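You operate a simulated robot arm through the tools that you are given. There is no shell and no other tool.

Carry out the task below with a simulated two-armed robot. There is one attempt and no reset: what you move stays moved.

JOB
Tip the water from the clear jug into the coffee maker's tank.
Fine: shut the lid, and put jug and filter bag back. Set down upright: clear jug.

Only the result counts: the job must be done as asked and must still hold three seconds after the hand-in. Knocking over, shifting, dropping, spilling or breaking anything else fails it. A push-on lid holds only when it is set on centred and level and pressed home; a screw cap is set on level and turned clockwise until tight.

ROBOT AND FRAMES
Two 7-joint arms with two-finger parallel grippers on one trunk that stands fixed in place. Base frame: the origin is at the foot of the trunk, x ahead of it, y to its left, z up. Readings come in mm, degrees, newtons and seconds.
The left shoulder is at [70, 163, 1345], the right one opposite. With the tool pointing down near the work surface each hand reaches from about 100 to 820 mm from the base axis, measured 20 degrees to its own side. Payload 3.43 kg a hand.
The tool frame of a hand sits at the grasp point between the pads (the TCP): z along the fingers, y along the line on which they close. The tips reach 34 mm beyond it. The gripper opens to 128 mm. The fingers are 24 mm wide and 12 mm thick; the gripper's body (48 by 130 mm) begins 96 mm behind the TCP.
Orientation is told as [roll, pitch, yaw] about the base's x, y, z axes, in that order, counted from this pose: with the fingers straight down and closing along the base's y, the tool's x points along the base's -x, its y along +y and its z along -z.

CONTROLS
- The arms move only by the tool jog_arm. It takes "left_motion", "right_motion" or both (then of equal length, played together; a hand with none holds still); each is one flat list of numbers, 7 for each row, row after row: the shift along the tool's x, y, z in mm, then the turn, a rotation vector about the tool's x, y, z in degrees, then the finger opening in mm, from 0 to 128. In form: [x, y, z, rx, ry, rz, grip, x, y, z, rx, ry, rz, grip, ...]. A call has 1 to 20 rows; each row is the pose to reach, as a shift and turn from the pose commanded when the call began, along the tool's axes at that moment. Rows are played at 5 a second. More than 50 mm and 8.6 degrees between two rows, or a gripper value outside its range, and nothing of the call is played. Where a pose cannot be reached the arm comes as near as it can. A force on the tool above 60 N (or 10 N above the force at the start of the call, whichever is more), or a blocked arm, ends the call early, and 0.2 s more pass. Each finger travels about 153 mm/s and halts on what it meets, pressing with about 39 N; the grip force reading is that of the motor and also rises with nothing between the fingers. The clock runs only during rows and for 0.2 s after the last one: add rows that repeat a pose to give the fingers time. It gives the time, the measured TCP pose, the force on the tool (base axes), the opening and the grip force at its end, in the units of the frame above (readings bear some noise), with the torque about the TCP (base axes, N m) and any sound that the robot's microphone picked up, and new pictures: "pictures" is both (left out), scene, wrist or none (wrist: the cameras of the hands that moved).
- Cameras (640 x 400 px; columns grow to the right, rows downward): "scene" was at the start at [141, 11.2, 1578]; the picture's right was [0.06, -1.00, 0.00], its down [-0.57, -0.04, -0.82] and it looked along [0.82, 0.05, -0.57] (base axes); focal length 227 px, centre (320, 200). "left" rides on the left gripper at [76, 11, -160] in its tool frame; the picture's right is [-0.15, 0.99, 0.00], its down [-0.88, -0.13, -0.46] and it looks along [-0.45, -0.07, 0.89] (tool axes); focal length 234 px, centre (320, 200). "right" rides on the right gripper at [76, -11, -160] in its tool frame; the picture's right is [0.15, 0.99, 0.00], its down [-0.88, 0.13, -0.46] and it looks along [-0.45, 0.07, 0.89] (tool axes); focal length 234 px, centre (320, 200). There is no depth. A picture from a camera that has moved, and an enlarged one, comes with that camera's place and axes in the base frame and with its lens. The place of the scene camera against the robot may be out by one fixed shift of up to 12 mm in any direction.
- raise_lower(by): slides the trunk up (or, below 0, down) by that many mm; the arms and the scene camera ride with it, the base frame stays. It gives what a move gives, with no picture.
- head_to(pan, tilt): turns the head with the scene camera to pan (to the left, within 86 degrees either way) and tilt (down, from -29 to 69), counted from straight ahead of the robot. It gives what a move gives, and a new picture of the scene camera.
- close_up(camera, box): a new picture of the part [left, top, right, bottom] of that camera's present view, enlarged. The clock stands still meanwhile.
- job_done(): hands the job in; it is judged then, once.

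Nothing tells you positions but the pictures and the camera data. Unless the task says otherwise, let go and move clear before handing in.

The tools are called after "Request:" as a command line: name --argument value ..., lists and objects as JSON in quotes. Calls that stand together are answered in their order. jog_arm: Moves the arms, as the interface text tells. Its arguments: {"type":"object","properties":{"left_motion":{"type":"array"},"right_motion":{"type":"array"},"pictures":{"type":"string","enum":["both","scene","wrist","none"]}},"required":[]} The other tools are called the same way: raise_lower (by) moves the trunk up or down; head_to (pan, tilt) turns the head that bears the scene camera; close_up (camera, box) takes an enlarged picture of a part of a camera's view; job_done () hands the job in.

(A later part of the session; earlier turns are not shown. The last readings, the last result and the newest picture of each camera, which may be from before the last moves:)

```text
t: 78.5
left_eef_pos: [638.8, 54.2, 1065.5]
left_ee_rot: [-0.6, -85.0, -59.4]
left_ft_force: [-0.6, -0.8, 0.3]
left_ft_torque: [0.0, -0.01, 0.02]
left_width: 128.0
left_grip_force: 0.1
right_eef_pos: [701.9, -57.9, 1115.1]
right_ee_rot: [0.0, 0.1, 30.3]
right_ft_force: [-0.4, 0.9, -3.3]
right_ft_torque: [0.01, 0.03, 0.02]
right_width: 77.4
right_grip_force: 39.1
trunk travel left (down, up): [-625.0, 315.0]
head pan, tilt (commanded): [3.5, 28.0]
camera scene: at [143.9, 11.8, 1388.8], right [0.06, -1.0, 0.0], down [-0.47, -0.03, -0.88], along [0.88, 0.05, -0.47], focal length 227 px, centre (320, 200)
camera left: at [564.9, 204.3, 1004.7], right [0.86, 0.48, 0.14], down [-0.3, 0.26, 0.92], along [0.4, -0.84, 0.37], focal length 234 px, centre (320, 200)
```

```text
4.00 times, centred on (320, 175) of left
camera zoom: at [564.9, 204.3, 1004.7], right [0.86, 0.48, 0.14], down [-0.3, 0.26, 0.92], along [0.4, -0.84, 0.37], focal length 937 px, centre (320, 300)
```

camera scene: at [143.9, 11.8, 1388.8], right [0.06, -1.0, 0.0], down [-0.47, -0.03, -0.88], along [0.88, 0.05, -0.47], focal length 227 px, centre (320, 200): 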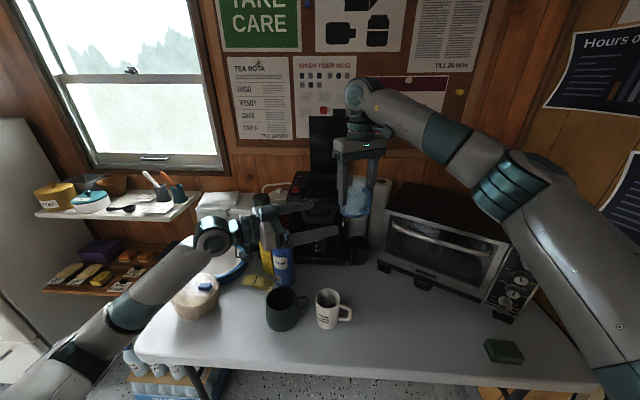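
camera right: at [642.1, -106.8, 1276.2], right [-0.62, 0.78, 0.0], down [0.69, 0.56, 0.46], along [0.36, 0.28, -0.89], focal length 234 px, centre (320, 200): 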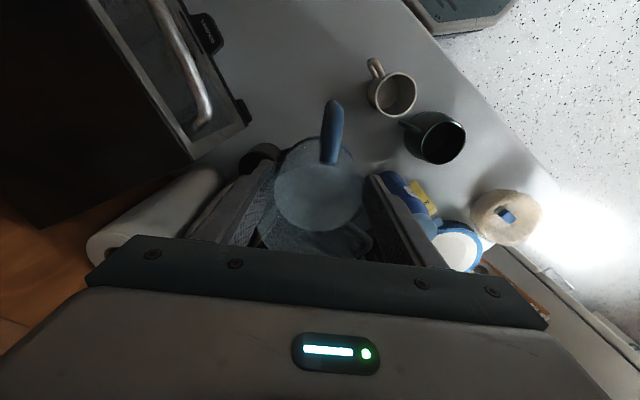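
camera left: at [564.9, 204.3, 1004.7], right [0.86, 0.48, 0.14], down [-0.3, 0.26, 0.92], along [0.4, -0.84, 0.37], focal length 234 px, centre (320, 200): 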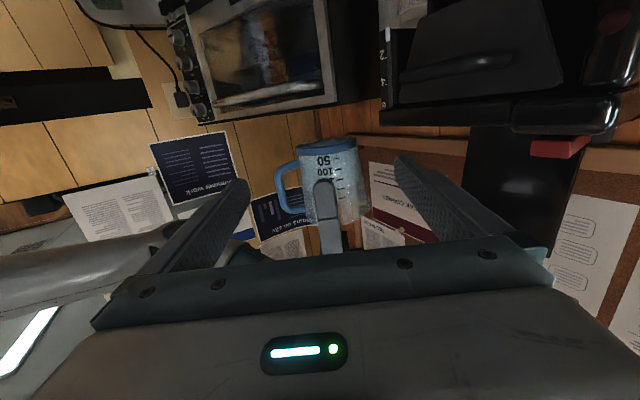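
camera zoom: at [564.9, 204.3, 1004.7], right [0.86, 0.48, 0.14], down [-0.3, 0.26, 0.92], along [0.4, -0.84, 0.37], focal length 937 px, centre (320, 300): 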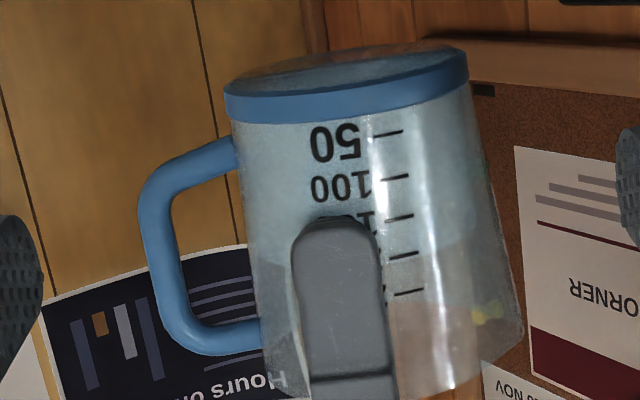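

The left camera gives a clear side view: the handle loop is about 49 mm tall with a gap of about 21 mm, so a 12 mm finger fits through it after all. I'll align the left hand with the loop's height, at about 48 mm up the jug and 7 mm sideways, and set the opening to 86.

Request:
jog_arm --left_motion '[-12, 2, 0, 0, 0, 0, 115, -24, 4, 0, 0, 0, 0, 100, -36, 6, 0, 0, 0, 0, 86, -45, 7.3, 0, 0, 0, 0, 86, -45, 7.3, 0, 0, 0, 0, 86]' --pictures "none"

Request:
close_up --camera "left" --box '[240, 90, 400, 220]'

Request:
close_up --camera "scene" --box '[300, 130, 400, 250]'

```text
t: 79.7
left_eef_pos: [646.1, 54.8, 1112.4]
left_ee_rot: [-0.9, -84.9, -59.2]
left_ft_force: [0.1, 0.4, 0.1]
left_ft_torque: [0.02, 0.01, 0.02]
left_width: 85.9
left_grip_force: 0.1
right_eef_pos: [702.6, -58.4, 1115.8]
right_ee_rot: [-0.1, 0.0, 30.2]
right_ft_force: [-0.5, -0.5, -3.1]
right_ft_torque: [0.0, 0.01, 0.01]
right_width: 77.4
right_grip_force: 39.0
trunk travel left (down, up): [-625.0, 315.0]
head pan, tilt (commanded): [3.5, 28.0]
```

```text
3.08 times, centred on (320, 155) of left
camera zoom: at [573.2, 205.2, 1050.0], right [0.86, 0.48, 0.14], down [-0.3, 0.26, 0.92], along [0.4, -0.84, 0.37], focal length 720 px, centre (320, 338)
```

zoom: 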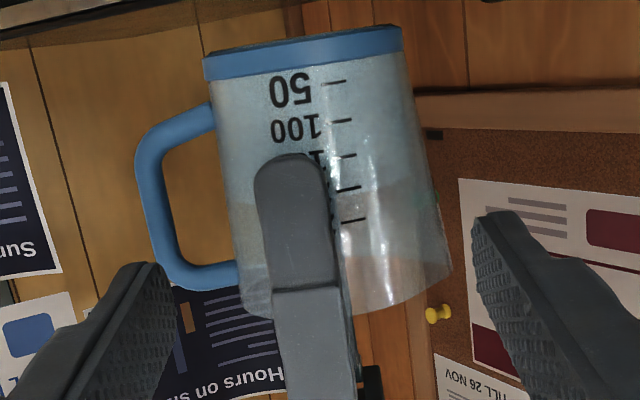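

```text
3.33 times, centred on (350, 190) of scene
camera zoom: at [144.5, 11.4, 1388.7], right [0.06, -1.0, 0.0], down [-0.47, -0.03, -0.88], along [0.88, 0.05, -0.47], focal length 758 px, centre (220, 233)
```

zoom: 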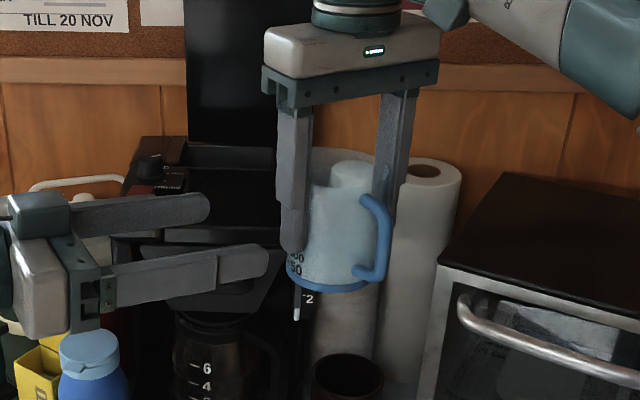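

The loop is well placed for the left finger. With a small shift of +1.8 mm and an opening of 92, I'll move forward partway and recheck.

Request:
jog_arm --left_motion '[0, 1.8, 15, 0, 0, 0, 92, 0, 1.8, 30, 0, 0, 0, 92, 0, 1.8, 45, 0, 0, 0, 92, 0, 1.8, 55, 0, 0, 0, 92, 0, 1.8, 55, 0, 0, 0, 92]' --pictures "none"

Request:
close_up --camera "left" --box '[240, 90, 400, 220]'

Request:
close_up --camera "scene" --box '[300, 130, 400, 250]'

Request:
close_up --camera "right" --box '[220, 80, 460, 260]'

```text
t: 80.9
left_eef_pos: [676.3, 9.8, 1106.1]
left_ee_rot: [-0.8, -85.1, -59.4]
left_ft_force: [-0.5, 0.7, 0.5]
left_ft_torque: [-0.04, 0.01, -0.01]
left_width: 92.0
left_grip_force: 0.0
right_eef_pos: [702.0, -59.6, 1116.1]
right_ee_rot: [-0.2, 0.0, 30.3]
right_ft_force: [0.3, 0.0, -2.5]
right_ft_torque: [0.0, -0.02, -0.01]
right_width: 77.5
right_grip_force: 38.7
trunk travel left (down, up): [-625.0, 315.0]
head pan, tilt (commanded): [3.5, 28.0]
```

```text
3.08 times, centred on (320, 155) of left
camera zoom: at [602.1, 159.5, 1044.4], right [0.86, 0.48, 0.14], down [-0.3, 0.26, 0.92], along [0.4, -0.84, 0.37], focal length 720 px, centre (320, 338)
```

zoom: 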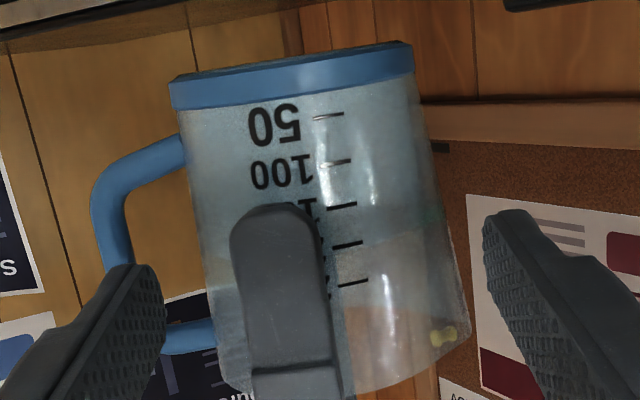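

```text
3.33 times, centred on (350, 190) of scene
camera zoom: at [144.2, 11.6, 1388.7], right [0.06, -1.0, 0.0], down [-0.47, -0.03, -0.88], along [0.88, 0.05, -0.47], focal length 758 px, centre (220, 233)
```

zoom: 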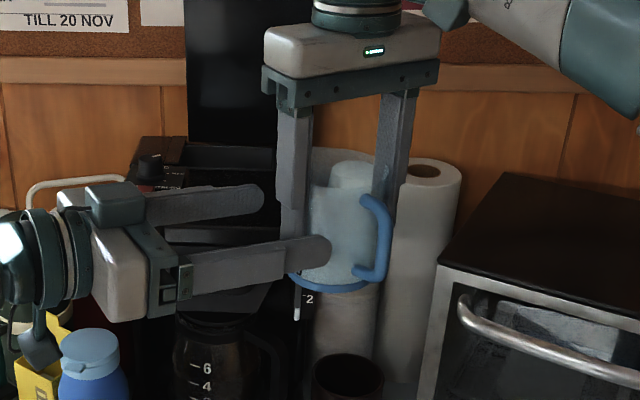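

```text
2.22 times, centred on (340, 170) of right
camera zoom: at [642.0, -106.6, 1276.3], right [-0.63, 0.78, 0.0], down [0.69, 0.56, 0.46], along [0.36, 0.28, -0.89], focal length 520 px, centre (276, 267)
```

zoom: 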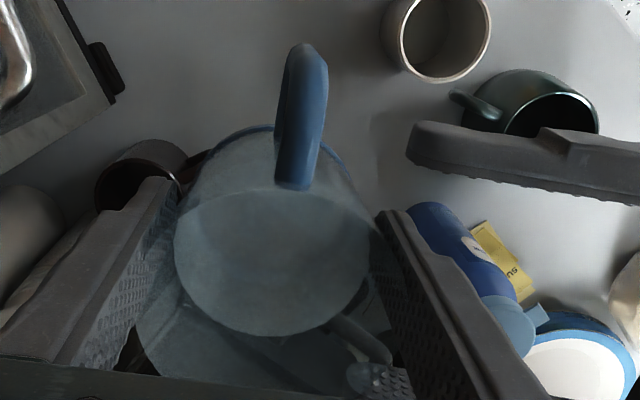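

Clearances look even, about 6 mm on each side. I'll advance another 25 mm and recheck before passing the handle.

Request:
jog_arm --left_motion '[0, 0, 12, 0, 0, 0, 92, 0, 0, 25, 0, 0, 0, 92, 0, 0, 25, 0, 0, 0, 92]' --pictures "none"

Request:
close_up --camera "left" --box '[240, 90, 400, 220]'

Request:
close_up --camera "scene" --box '[330, 160, 390, 230]'

Request:
close_up --camera "right" --box '[260, 80, 420, 200]'

```text
t: 81.7
left_eef_pos: [687.4, -14.2, 1104.4]
left_ee_rot: [-0.6, -85.1, -59.4]
left_ft_force: [0.5, -0.2, 0.0]
left_ft_torque: [0.02, -0.01, -0.02]
left_width: 91.9
left_grip_force: 0.0
right_eef_pos: [701.7, -58.2, 1116.9]
right_ee_rot: [-0.1, 0.0, 30.3]
right_ft_force: [-0.7, 0.5, -2.8]
right_ft_torque: [0.0, 0.03, 0.0]
right_width: 77.4
right_grip_force: 39.1
trunk travel left (down, up): [-625.0, 315.0]
head pan, tilt (commanded): [3.5, 28.0]
```

```text
3.08 times, centred on (320, 155) of left
camera zoom: at [613.5, 136.8, 1042.5], right [0.86, 0.48, 0.14], down [-0.3, 0.26, 0.92], along [0.4, -0.84, 0.37], focal length 720 px, centre (320, 338)
```

zoom: 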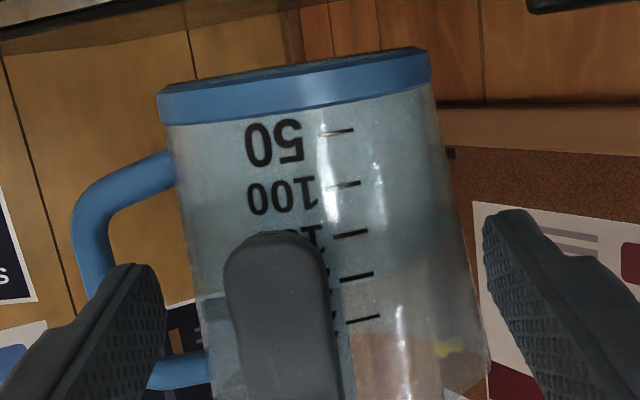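

```text
5.71 times, centred on (360, 195) of scene
camera zoom: at [144.3, 11.7, 1388.7], right [0.06, -1.0, 0.0], down [-0.47, -0.03, -0.88], along [0.88, 0.05, -0.47], focal length 1299 px, centre (91, 229)
```

zoom: 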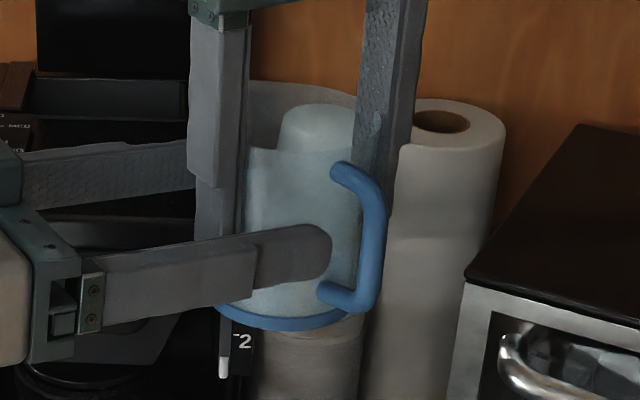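

```text
3.33 times, centred on (340, 140) of right
camera zoom: at [642.0, -106.5, 1276.3], right [-0.63, 0.78, 0.0], down [0.69, 0.56, 0.46], along [0.36, 0.28, -0.89], focal length 781 px, centre (253, 400)
```

zoom: 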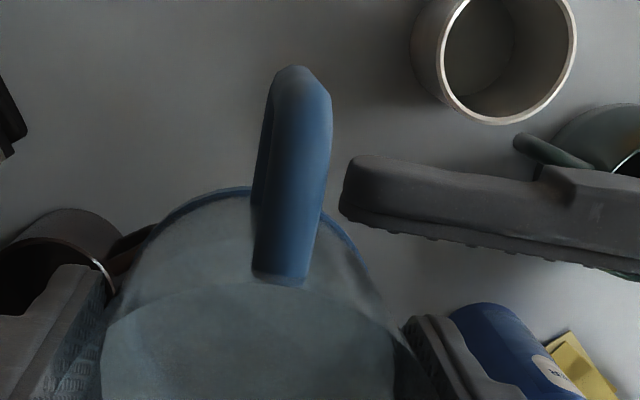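

The fingertip is lined up with the loop, with about 7 mm of clearance both to the bar and to the body. I'll push through by 33 mm.

Request:
jog_arm --left_motion '[0, 0.5, 10, 0, 0, 0, 92, 0, 0.5, 20, 0, 0, 0, 92, 0, 0.5, 32, 0, 0, 0, 92, 0, 0.5, 32, 0, 0, 0, 92]' --pictures "none"

Request:
close_up --camera "left" --box '[240, 90, 400, 220]'

Request:
close_up --camera "scene" --box '[330, 160, 390, 230]'

Request:
close_up --camera "right" --box '[260, 80, 420, 200]'

```text
t: 82.7
left_eef_pos: [704.6, -40.7, 1100.3]
left_ee_rot: [-0.7, -85.0, -59.4]
left_ft_force: [0.0, -0.6, 0.5]
left_ft_torque: [-0.03, 0.04, -0.02]
left_width: 91.9
left_grip_force: 0.0
right_eef_pos: [702.3, -59.0, 1115.9]
right_ee_rot: [-0.1, -0.1, 30.3]
right_ft_force: [0.0, 0.2, -2.9]
right_ft_torque: [-0.01, 0.02, 0.0]
right_width: 77.3
right_grip_force: 39.0
trunk travel left (down, up): [-625.0, 315.0]
head pan, tilt (commanded): [3.5, 28.0]
```

```text
3.08 times, centred on (320, 155) of left
camera zoom: at [630.9, 109.6, 1040.0], right [0.86, 0.48, 0.14], down [-0.3, 0.26, 0.92], along [0.4, -0.84, 0.37], focal length 720 px, centre (320, 338)
```

zoom: 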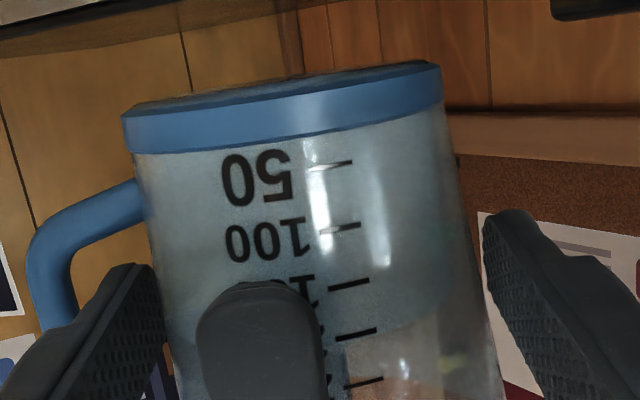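

```text
5.71 times, centred on (360, 195) of scene
camera zoom: at [144.3, 11.7, 1388.7], right [0.06, -1.0, 0.0], down [-0.47, -0.03, -0.88], along [0.88, 0.05, -0.47], focal length 1299 px, centre (91, 229)
```

zoom: 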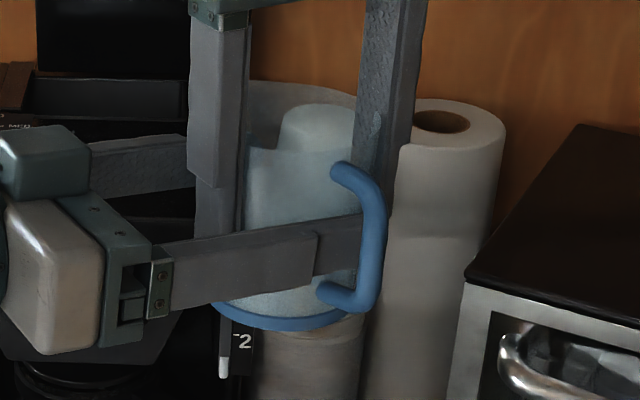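

```text
3.33 times, centred on (340, 140) of right
camera zoom: at [642.0, -106.5, 1276.3], right [-0.63, 0.78, 0.0], down [0.69, 0.56, 0.46], along [0.36, 0.28, -0.89], focal length 781 px, centre (253, 400)
```

zoom: 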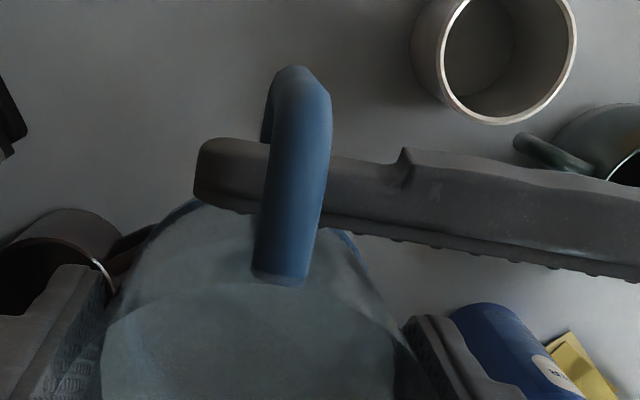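

The finger is through the loop. Now I'll close the left hand on the jug body.

Request:
jog_arm --left_motion '[0, 0, 0, 0, 0, 0, 86, 0, 0, 0, 0, 0, 0, 80, 0, 0, 0, 0, 0, 0, 70, 0, 0, 0, 0, 0, 0, 60, 0, 0, 0, 0, 0, 0, 60]' --pictures "none"

Request:
close_up --camera "left" --box '[240, 90, 400, 220]'

Request:
close_up --camera "right" --box '[220, 80, 420, 260]'

```text
t: 83.9
left_eef_pos: [703.2, -41.5, 1100.8]
left_ee_rot: [-0.7, -84.9, -59.6]
left_ft_force: [-16.1, -5.7, -0.3]
left_ft_torque: [0.01, -0.15, -0.15]
left_width: 78.5
left_grip_force: 39.1
right_eef_pos: [702.8, -57.4, 1116.9]
right_ee_rot: [0.0, -0.1, 30.2]
right_ft_force: [15.2, 6.3, -2.5]
right_ft_torque: [0.04, -0.06, -0.07]
right_width: 77.5
right_grip_force: 39.1
trunk travel left (down, up): [-625.0, 315.0]
head pan, tilt (commanded): [3.5, 28.0]
```

```text
3.08 times, centred on (320, 155) of left
camera zoom: at [630.4, 108.6, 1039.9], right [0.87, 0.48, 0.14], down [-0.3, 0.26, 0.92], along [0.4, -0.84, 0.37], focal length 720 px, centre (320, 338)
```

zoom: 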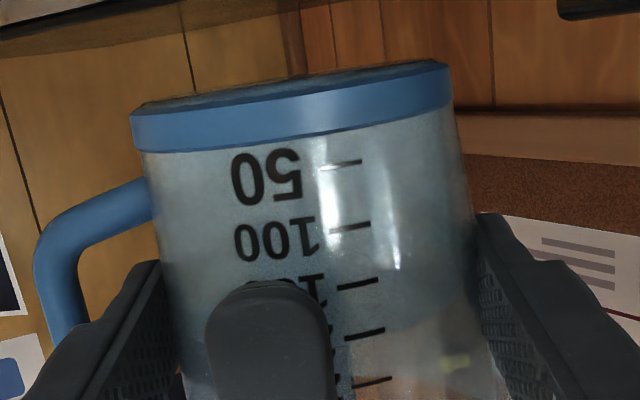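

```text
2.22 times, centred on (320, 170) of right
camera zoom: at [642.3, -106.8, 1276.1], right [-0.62, 0.78, 0.0], down [0.69, 0.56, 0.46], along [0.36, 0.28, -0.89], focal length 520 px, centre (320, 267)
```

zoom: 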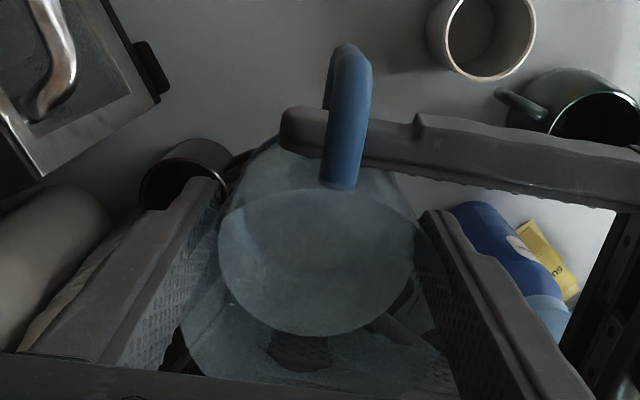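

Both hands hold the jug, with the left at 78.5 mm. I'll open the right hand and lift it straight up.

Request:
jog_arm --right_motion '[0, 0, 0, 0, 0, 0, 85, 0, 0, 0, 0, 0, 0, 100, 0, 0, 0, 0, 0, 0, 112, 0, 0, 0, 0, 0, 0, 112]' --pictures "none"

Request:
close_up --camera "right" --box '[220, 80, 420, 260]'

Request:
close_up --camera "scene" --box '[310, 130, 410, 240]'

```text
t: 84.9
left_eef_pos: [704.2, -40.8, 1101.2]
left_ee_rot: [-0.6, -85.0, -59.5]
left_ft_force: [0.4, -0.1, -0.4]
left_ft_torque: [0.06, 0.08, 0.01]
left_width: 78.6
left_grip_force: 38.5
right_eef_pos: [702.1, -59.4, 1115.8]
right_ee_rot: [-0.1, -0.1, 30.3]
right_ft_force: [-0.5, -1.1, -0.8]
right_ft_torque: [-0.01, 0.01, -0.04]
right_width: 111.9
right_grip_force: 0.0
trunk travel left (down, up): [-625.0, 315.0]
head pan, tilt (commanded): [3.5, 28.0]
```

```text
2.22 times, centred on (320, 170) of right
camera zoom: at [642.2, -106.9, 1276.2], right [-0.63, 0.78, 0.0], down [0.69, 0.56, 0.46], along [0.36, 0.28, -0.89], focal length 520 px, centre (320, 267)
```

zoom: 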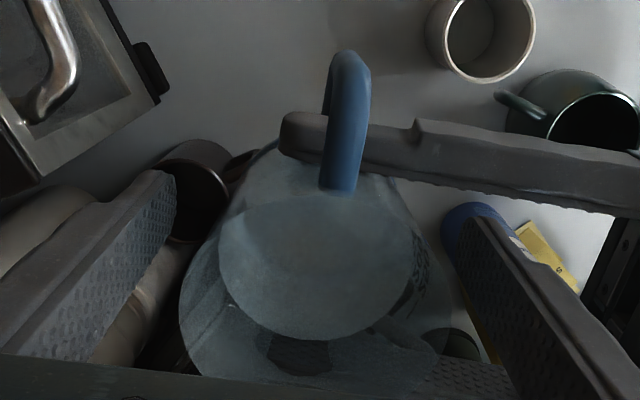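

```text
3.64 times, centred on (360, 185) of scene
camera zoom: at [144.4, 11.3, 1388.7], right [0.06, -1.0, 0.0], down [-0.47, -0.03, -0.88], along [0.88, 0.05, -0.47], focal length 826 px, centre (174, 254)
```

zoom: 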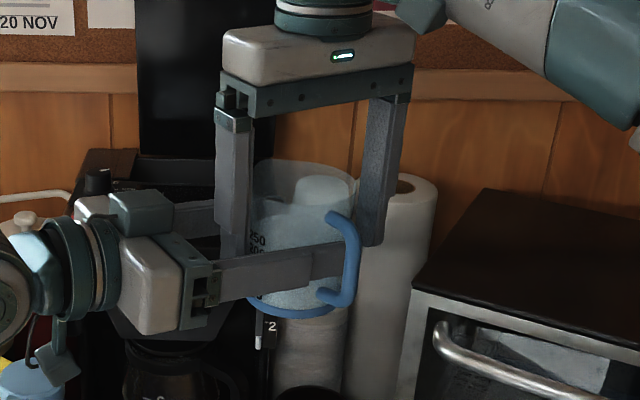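

The left hand holds the jug alone. I'll raise the right hand straight up and away.

Request:
jog_arm --right_motion '[0, 0, -20, 0, 0, 0, 112, 0, 0, -45, 0, 0, 0, 112, 0, 0, -75, 0, 0, 0, 112, 0, 0, -110, 0, 0, 0, 112, 0, 0, -150, 0, 0, 0, 112, 0, 0, -180, 0, 0, 0, 112, 30, 0, -200, 0, 0, 0, 112, 70, 0, -210, 0, 0, 0, 112, 110, 0, -210, 0, 0, 0, 112, 150, 0, -210, 0, 0, 0, 112, 150, 0, -210, 0, 0, 0, 112]' --pictures "both"

Request:
close_up --camera "scene" --box '[290, 130, 410, 250]'

```text
t: 87.3
left_eef_pos: [706.4, -39.5, 1101.2]
left_ee_rot: [-1.3, -85.1, -58.9]
left_ft_force: [-0.1, 0.5, -0.7]
left_ft_torque: [0.04, 0.04, -0.02]
left_width: 78.8
left_grip_force: 38.7
right_eef_pos: [572.4, -131.2, 1324.4]
right_ee_rot: [-0.1, 0.1, 30.3]
right_ft_force: [0.2, 0.6, 0.8]
right_ft_torque: [-0.05, 0.01, -0.04]
right_width: 112.1
right_grip_force: 0.1
right hand out of reach, approached as far as the arm can: row 6
trunk travel left (down, up): [-625.0, 315.0]
head pan, tilt (commanded): [3.5, 28.0]
camera scene: at [145.2, 12.3, 1388.6], right [0.06, -1.0, 0.0], down [-0.47, -0.03, -0.88], along [0.88, 0.05, -0.47], focal length 227 px, centre (320, 200)
camera right: at [512.7, -179.1, 1485.2], right [-0.63, 0.78, 0.0], down [0.69, 0.56, 0.45], along [0.36, 0.28, -0.89], focal length 234 px, centre (320, 200)
```

scene: 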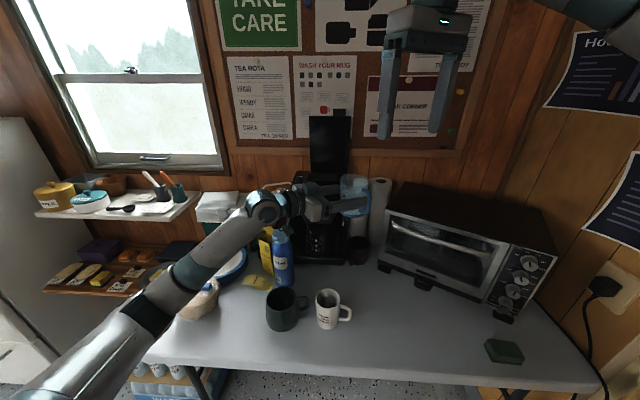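
right: 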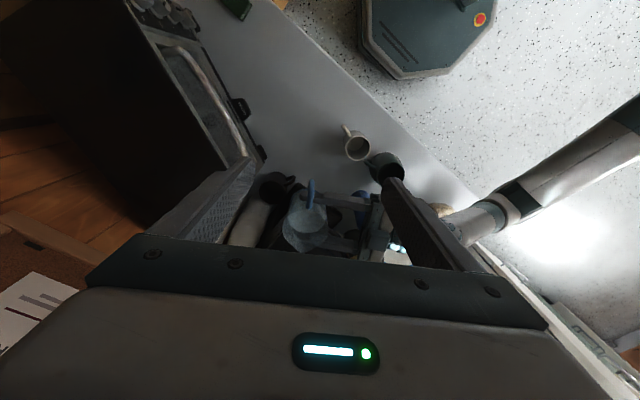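

```text
3.33 times, centred on (350, 190) of scene
camera zoom: at [145.2, 12.3, 1388.6], right [0.06, -1.0, 0.0], down [-0.47, -0.03, -0.88], along [0.88, 0.05, -0.47], focal length 758 px, centre (220, 233)
```

zoom: 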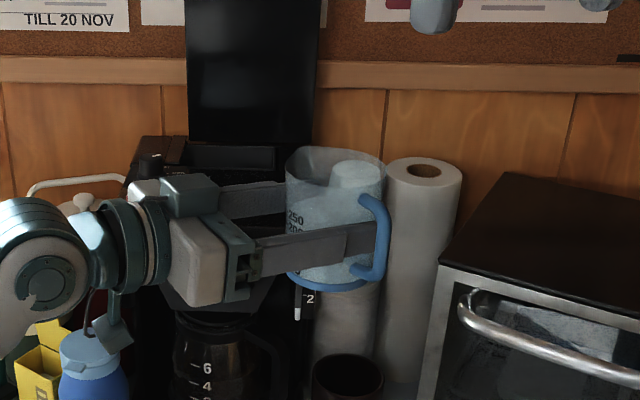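

The jug is upright in the left hand. I'll carry it slowly up and forward to the pour position in front of the slot, turning the heading to -30°.

Request:
jog_arm --left_motion '[-14, 0, -1.2, 0, 0, 0, 60, -32, 0, -2.8, 0, 0, 0, 60, -46, 0, -4, 0, 0, 0, 60, -49.2, 5.5, -1.4, -0.9, 0, -0.1, 60, -49.8, 18.5, 5.3, -2.9, 0, -0.3, 60, -50.6, 35.1, 14, -5.6, 0, -0.5, 60, -51.4, 53.5, 23.6, -8.5, 0, -0.75, 60, -52.3, 73.8, 34.2, -11.8, 0, -1, 60, -53.2, 94.1, 44.8, -15, 0, -1.3, 60, -54.1, 114.4, 55.3, -18.2, 0, -1.6, 60, -55, 134.7, 65.9, -21.5, 0, -1.9, 60, -55.8, 153.1, 75.5, -24.4, 0, -2.2, 60, -56.5, 167.9, 83.2, -26.8, 0, -2.4, 60, -57, 179, 89, -28.5, 0, -2.5, 60, -57.2, 184.5, 91.9, -29.4, 0, -2.6, 60, -57.2, 184.5, 91.9, -29.4, 0, -2.6, 60]' --pictures "both"

Request:
close_up --camera "scene" --box '[280, 120, 400, 230]'

Request:
close_up --camera "left" --box '[240, 40, 400, 200]'

```text
t: 90.7
left_eef_pos: [912.7, -33.7, 1149.7]
left_ee_rot: [-1.1, -85.0, -29.5]
left_ft_force: [0.3, 0.4, -3.2]
left_ft_torque: [0.01, 0.07, -0.01]
left_width: 78.7
left_grip_force: 38.7
right_eef_pos: [572.8, -132.1, 1325.3]
right_ee_rot: [0.0, 0.0, 30.3]
right_ft_force: [-0.1, -0.3, 0.2]
right_ft_torque: [-0.01, -0.01, 0.01]
right_width: 112.2
right_grip_force: 0.0
trunk travel left (down, up): [-625.0, 315.0]
head pan, tilt (commanded): [3.5, 28.0]
camera scene: at [144.5, 11.4, 1388.7], right [0.06, -1.0, 0.0], down [-0.47, -0.03, -0.88], along [0.88, 0.05, -0.47], focal length 227 px, centre (320, 200)
camera left: at [774.5, 62.3, 1088.3], right [0.51, 0.85, 0.14], down [-0.39, 0.08, 0.92], along [0.76, -0.53, 0.37], focal length 234 px, centre (320, 200)
```

scene: 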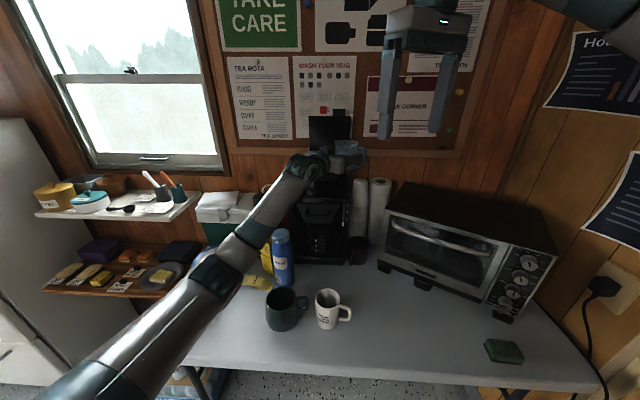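
left: 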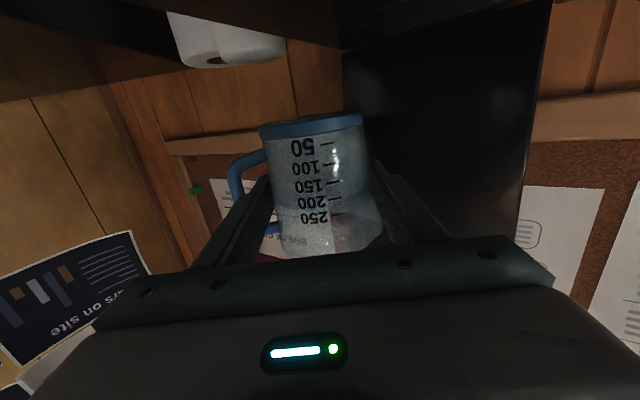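

```text
3.64 times, centred on (340, 175) of scene
camera zoom: at [144.5, 11.4, 1388.7], right [0.06, -1.0, 0.0], down [-0.47, -0.03, -0.88], along [0.88, 0.05, -0.47], focal length 826 px, centre (247, 291)
```

zoom: 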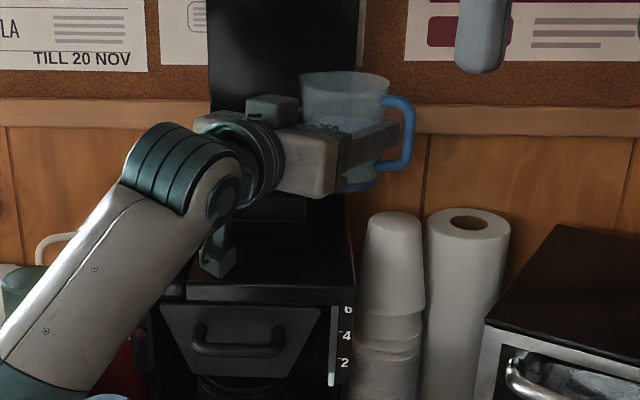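

```text
2.50 times, centred on (320, 120) of left
camera zoom: at [774.5, 62.3, 1088.3], right [0.51, 0.85, 0.14], down [-0.39, 0.08, 0.92], along [0.76, -0.53, 0.37], focal length 585 px, centre (320, 400)
```

zoom: 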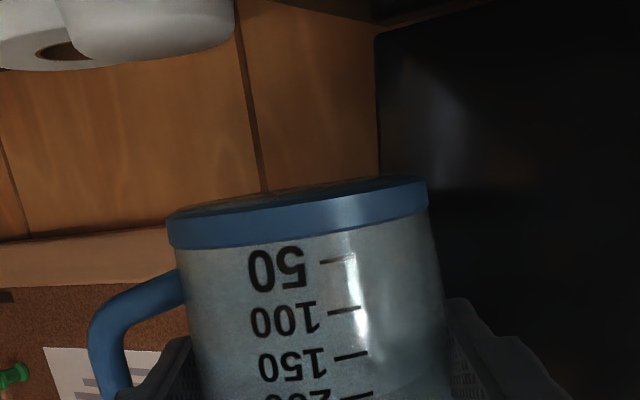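

The jug is in position, with its axis near (925, -40) and the spout facing the slot. I'll move the right hand's camera to watch the spout and slot from above.

Request:
jog_arm --right_motion '[-26.6, -13, 5, 0, -3.6, -1.2, 128, -53.2, -26, 10, 0, -7.2, -2.4, 128, -80, -39, 15, 0, -10.8, -3.6, 128, -106.4, -52, 20, 0, -14.4, -4.8, 128, -133, -65, 25, 0, -18, -6, 128, -133, -65, 25, 0, -18, -6, 128]' --pictures "wrist"

Request:
close_up --camera "right" --box '[240, 60, 440, 230]'

```text
t: 92.1
left_eef_pos: [913.8, -32.0, 1150.1]
left_ee_rot: [-0.8, -84.9, -29.7]
left_ft_force: [-0.1, 0.8, -2.3]
left_ft_torque: [0.04, 0.05, -0.01]
left_width: 78.7
left_grip_force: 38.7
right_eef_pos: [720.8, -124.0, 1299.5]
right_ee_rot: [-1.1, -18.0, 36.5]
right_ft_force: [-0.5, -0.5, 0.1]
right_ft_torque: [0.0, -0.05, 0.0]
right_width: 128.1
right_grip_force: 0.0
trunk travel left (down, up): [-625.0, 315.0]
head pan, tilt (commanded): [3.5, 28.0]
camera right: at [626.1, -202.7, 1429.6], right [-0.7, 0.72, -0.06], down [0.48, 0.53, 0.7], along [0.54, 0.46, -0.71], focal length 234 px, centre (320, 200)
```

right: 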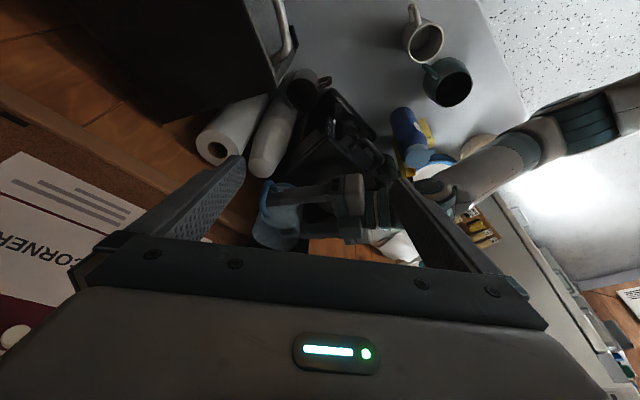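

```text
2.35 times, centred on (340, 145) of right
camera zoom: at [626.1, -202.7, 1429.6], right [-0.7, 0.72, -0.06], down [0.48, 0.53, 0.7], along [0.54, 0.46, -0.71], focal length 551 px, centre (273, 329)
```

zoom: 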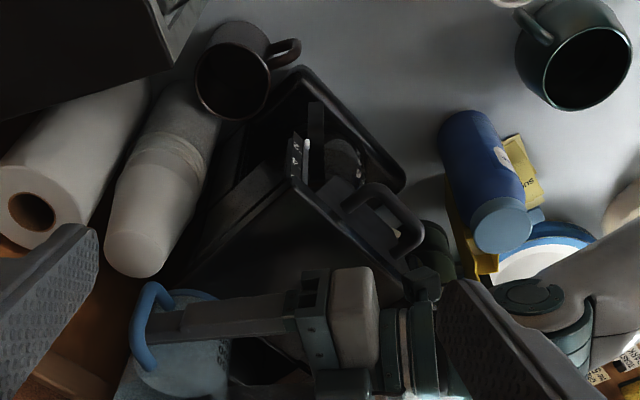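

This view doesn't show the slot well because the jug blocks it, but the geometry from two cameras agrees: the slot spans x 931–1013, y -10 to 102, z about 1047. I'll start tilting slowly to 45°, below the pour angle, while lowering a little.

Request:
jog_arm --left_motion '[2.1, 0.58, -0.15, 0.33, 0, -3.74, 60, 4.2, 1.16, -0.3, 0.65, 0, -7.47, 60, 6.3, 1.74, -0.45, 0.98, 0, -11.2, 60, 8.4, 2.32, -0.6, 1.3, 0, -14.9, 60, 10.5, 2.9, -0.75, 1.63, 0, -18.7, 60, 12.6, 3.48, -0.9, 1.96, 0, -22.4, 60, 14.7, 4.06, -1.05, 2.28, 0, -26.1, 60, 16.8, 4.64, -1.2, 2.6, 0, -29.9, 60, 18.9, 5.22, -1.35, 2.94, 0, -33.6, 60, 21, 5.8, -1.5, 3.26, 0, -37.4, 60, 23.1, 6.38, -1.65, 3.6, 0, -41.1, 60, 25.2, 6.96, -1.8, 3.9, 0, -44.8, 60, 25.2, 6.96, -1.8, 3.9, 0, -44.8, 60]' --pictures "both"

Request:
close_up --camera "scene" --box '[280, 120, 400, 230]'

Request:
close_up --camera "right" --box '[240, 60, 440, 240]'

```text
t: 94.9
left_eef_pos: [912.9, -23.9, 1125.1]
left_ee_rot: [-84.9, -44.5, 52.2]
left_ft_force: [0.1, -0.5, -3.1]
left_ft_torque: [0.09, 0.01, 0.0]
left_width: 78.4
left_grip_force: 38.9
right_eef_pos: [719.9, -123.4, 1299.4]
right_ee_rot: [-1.2, -17.9, 36.4]
right_ft_force: [-0.5, 0.6, -0.2]
right_ft_torque: [0.0, -0.01, -0.01]
right_width: 128.0
right_grip_force: 0.0
trunk travel left (down, up): [-625.0, 315.0]
head pan, tilt (commanded): [3.5, 28.0]
camera scene: at [144.5, 11.3, 1388.7], right [0.06, -1.0, 0.0], down [-0.47, -0.03, -0.88], along [0.88, 0.05, -0.47], focal length 227 px, centre (320, 200)
camera left: at [751.1, 30.2, 1073.8], right [0.42, 0.68, -0.6], down [-0.04, 0.67, 0.74], along [0.91, -0.29, 0.31], focal length 234 px, centre (320, 200)
```

scene: 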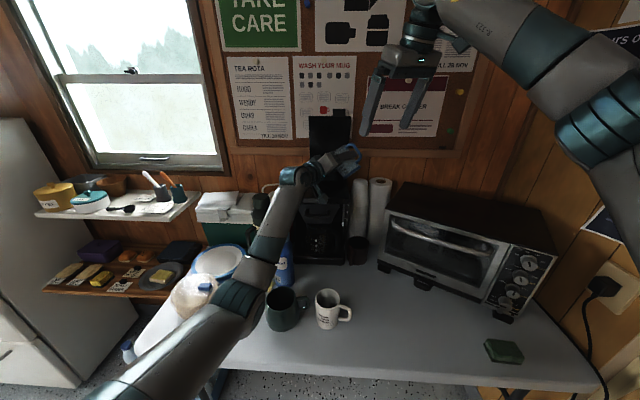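
left: 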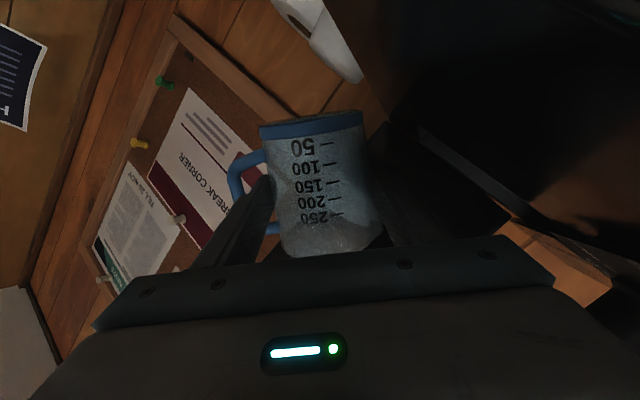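

```text
3.64 times, centred on (340, 175) of scene
camera zoom: at [144.5, 11.3, 1388.7], right [0.06, -1.0, 0.0], down [-0.47, -0.03, -0.88], along [0.88, 0.05, -0.47], focal length 826 px, centre (247, 291)
```

zoom: 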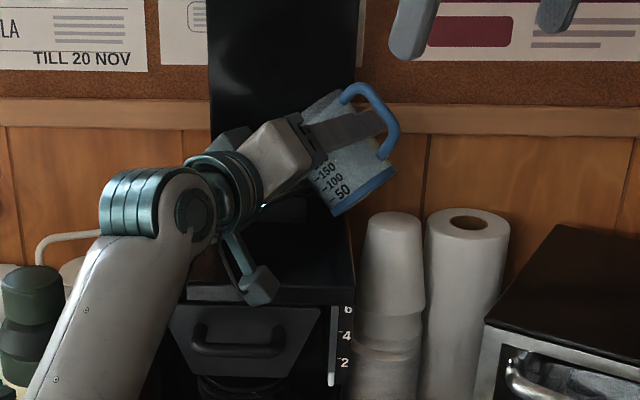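

```text
2.22 times, centred on (340, 150) of right
camera zoom: at [626.4, -202.6, 1429.5], right [-0.7, 0.72, -0.06], down [0.48, 0.53, 0.7], along [0.54, 0.46, -0.71], focal length 520 px, centre (276, 311)
```

zoom: 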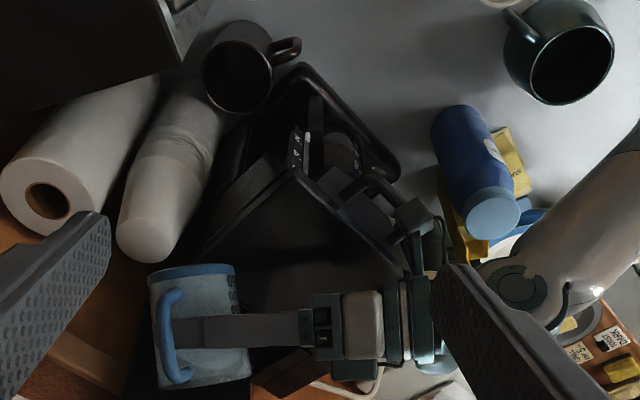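

At 45° the jug is steady and still holding. I'll continue slowly to 75°.

Request:
jog_arm --left_motion '[0, 0, 0, 0.17, 0, -2, 60, 0, 0, 0, 0.35, 0, -4, 60, 0, 0, 0, 0.52, 0, -6, 60, 0, 0, 0, 0.7, 0, -8, 60, 0, 0, 0, 0.87, 0, -10, 60, 0, 0, 0, 1.04, 0, -12, 60, 0, 0, 0, 1.22, 0, -14, 60, 0, 0, 0, 1.4, 0, -16, 60, 0, 0, 0, 1.57, 0, -18, 60, 0, 0, 0, 1.57, 0, -18, 60]' --pictures "both"

Request:
close_up --camera "scene" --box '[280, 120, 400, 230]'

Request:
close_up --camera "left" --box '[240, 80, 420, 240]'

Request:
close_up --camera "right" --box '[240, 60, 440, 240]'

```text
t: 97.1
left_eef_pos: [912.3, -24.2, 1124.2]
left_ee_rot: [-87.4, -26.7, 53.7]
left_ft_force: [-1.0, -0.1, -2.2]
left_ft_torque: [0.05, -0.02, 0.04]
left_width: 78.4
left_grip_force: 39.0
right_eef_pos: [719.8, -123.1, 1299.9]
right_ee_rot: [-1.1, -17.9, 36.5]
right_ft_force: [-0.3, 0.0, 0.1]
right_ft_torque: [-0.02, -0.02, -0.02]
right_width: 128.1
right_grip_force: 0.0
trunk travel left (down, up): [-625.0, 315.0]
head pan, tilt (commanded): [3.5, 28.0]
camera scene: at [144.5, 11.3, 1388.7], right [0.06, -1.0, 0.0], down [-0.47, -0.03, -0.88], along [0.88, 0.05, -0.47], focal length 227 px, centre (320, 200)
camera left: at [743.4, 17.1, 1087.9], right [0.3, 0.49, -0.82], down [0.06, 0.85, 0.53], along [0.95, -0.21, 0.23], focal length 234 px, centre (320, 200)
```

scene: 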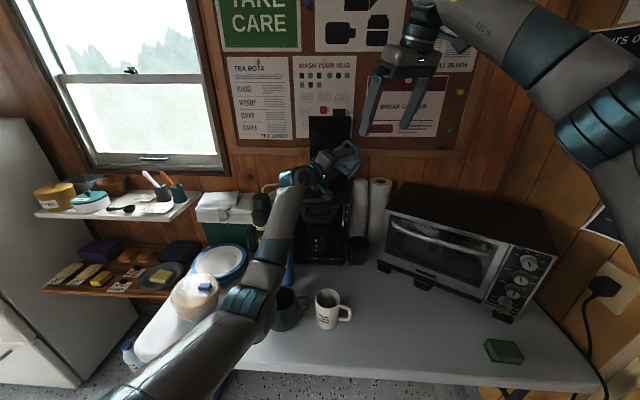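
left: 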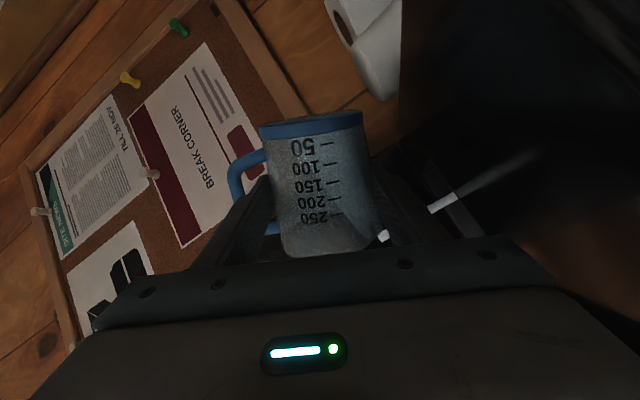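

```text
3.64 times, centred on (340, 175) of scene
camera zoom: at [144.5, 11.3, 1388.7], right [0.06, -1.0, 0.0], down [-0.47, -0.03, -0.88], along [0.88, 0.05, -0.47], focal length 826 px, centre (247, 291)
```

zoom: 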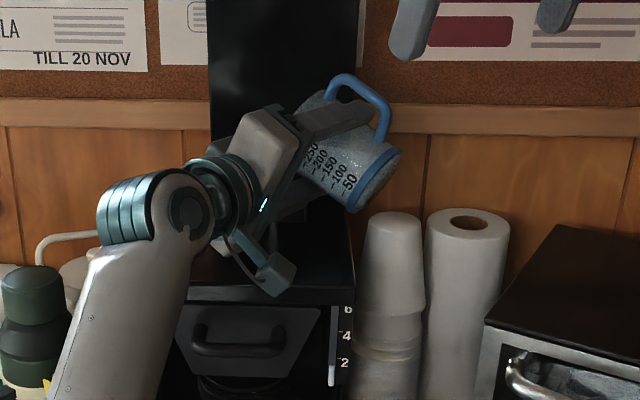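

```text
2.50 times, centred on (330, 160) of left
camera zoom: at [743.4, 17.1, 1087.9], right [0.3, 0.49, -0.82], down [0.06, 0.85, 0.53], along [0.95, -0.21, 0.23], focal length 585 px, centre (295, 300)
```

zoom: 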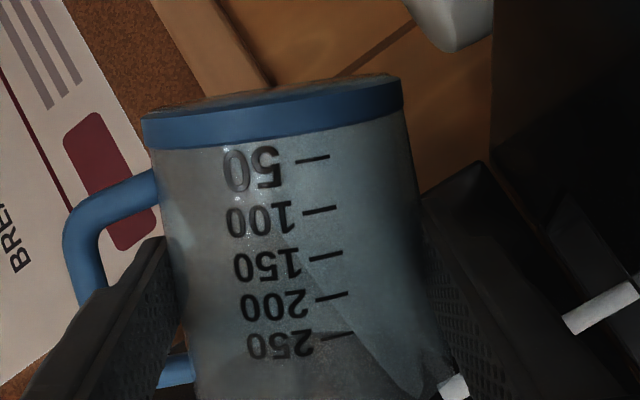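

```text
2.22 times, centred on (340, 150) of right
camera zoom: at [626.4, -202.6, 1429.5], right [-0.7, 0.72, -0.06], down [0.48, 0.53, 0.7], along [0.54, 0.46, -0.71], focal length 520 px, centre (276, 311)
```

zoom: 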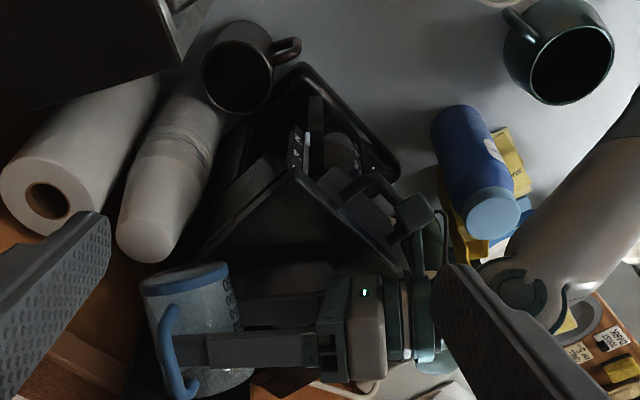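

Water is starting to flow: there is a stream falling from the spout. I'll look at where it lands.

Request:
close_up --camera "left" --box '[360, 120, 560, 250]'

Request:
close_up --camera "scene" --box '[300, 170, 360, 220]'

```text
3.08 times, centred on (460, 185) of left
camera zoom: at [743.4, 17.1, 1087.9], right [0.3, 0.49, -0.82], down [0.06, 0.85, 0.53], along [0.95, -0.21, 0.23], focal length 720 px, centre (-111, 246)
```

zoom: 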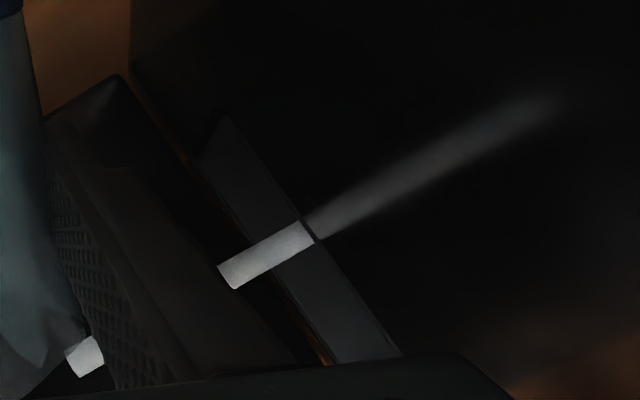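

```text
8.00 times, centred on (330, 195) of scene
camera zoom: at [144.5, 11.3, 1388.7], right [0.06, -1.0, 0.0], down [-0.47, -0.03, -0.88], along [0.88, 0.05, -0.47], focal length 1818 px, centre (240, 240)
```

zoom: 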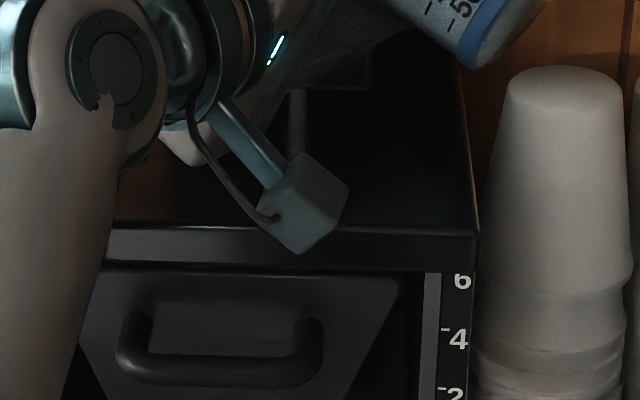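

The stream drops behind the slot's front edge, near the middle of its width, so it is going into the tank. I'll keep tilting slowly.

Request:
jog_arm --left_motion '[0, 0, 0, 0.13, 0, -1.5, 60, 0, 0, 0, 0.26, 0, -3, 60, 0, 0, 0, 0.39, 0, -4.5, 60, 0, 0, 0, 0.52, 0, -6, 60, 0, 0, 0, 0.65, 0, -7.5, 60, 0, 0, 0, 0.78, 0, -9, 60, 0, 0, 0, 0.92, 0, -10.5, 60, 0, 0, 0, 1.05, 0, -12, 60, 0, 0, 0, 1.05, 0, -12, 60]' --pictures "wrist"

Request:
close_up --camera "left" --box '[260, 100, 560, 250]'

Request:
close_up --camera "scene" --box '[300, 130, 380, 220]'

```text
t: 99.1
left_eef_pos: [912.3, -24.3, 1126.1]
left_ee_rot: [-88.6, -14.8, 54.3]
left_ft_force: [0.0, -0.1, -1.6]
left_ft_torque: [0.05, -0.02, 0.0]
left_width: 78.2
left_grip_force: 39.1
right_eef_pos: [720.0, -123.8, 1299.5]
right_ee_rot: [-1.2, -18.0, 36.4]
right_ft_force: [0.4, -0.4, 0.3]
right_ft_torque: [-0.02, 0.0, 0.0]
right_width: 128.0
right_grip_force: 0.0
trunk travel left (down, up): [-625.0, 315.0]
head pan, tilt (commanded): [3.5, 28.0]
camera left: at [740.4, 11.7, 1099.4], right [0.21, 0.33, -0.92], down [0.11, 0.93, 0.36], along [0.97, -0.18, 0.16], focal length 234 px, centre (320, 200)
```

left: 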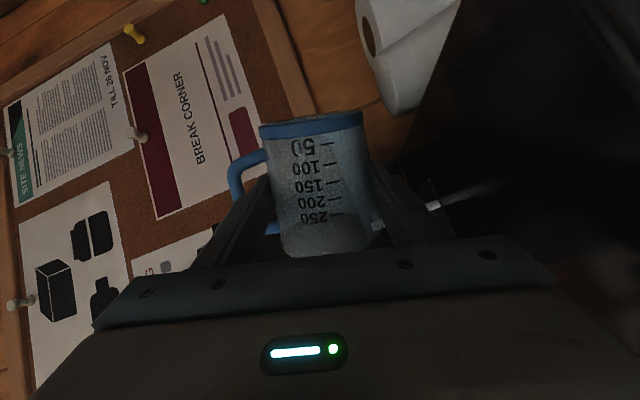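

```text
2.13 times, centred on (410, 175) of left
camera zoom: at [740.4, 11.7, 1099.4], right [0.21, 0.33, -0.92], down [0.11, 0.93, 0.36], along [0.97, -0.18, 0.16], focal length 500 px, centre (128, 253)
```

zoom: 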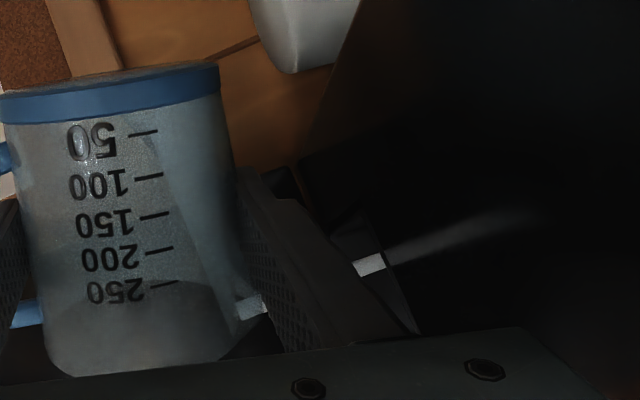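

```text
4.44 times, centred on (340, 175) of scene
camera zoom: at [144.3, 11.3, 1388.7], right [0.06, -1.0, 0.0], down [-0.47, -0.03, -0.88], along [0.88, 0.05, -0.47], focal length 1010 px, centre (231, 311)
```

zoom: 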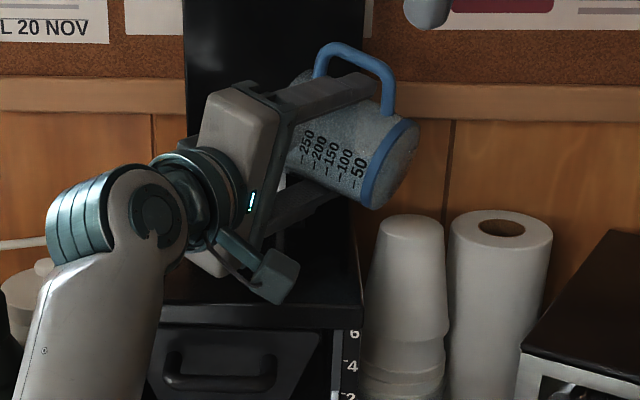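

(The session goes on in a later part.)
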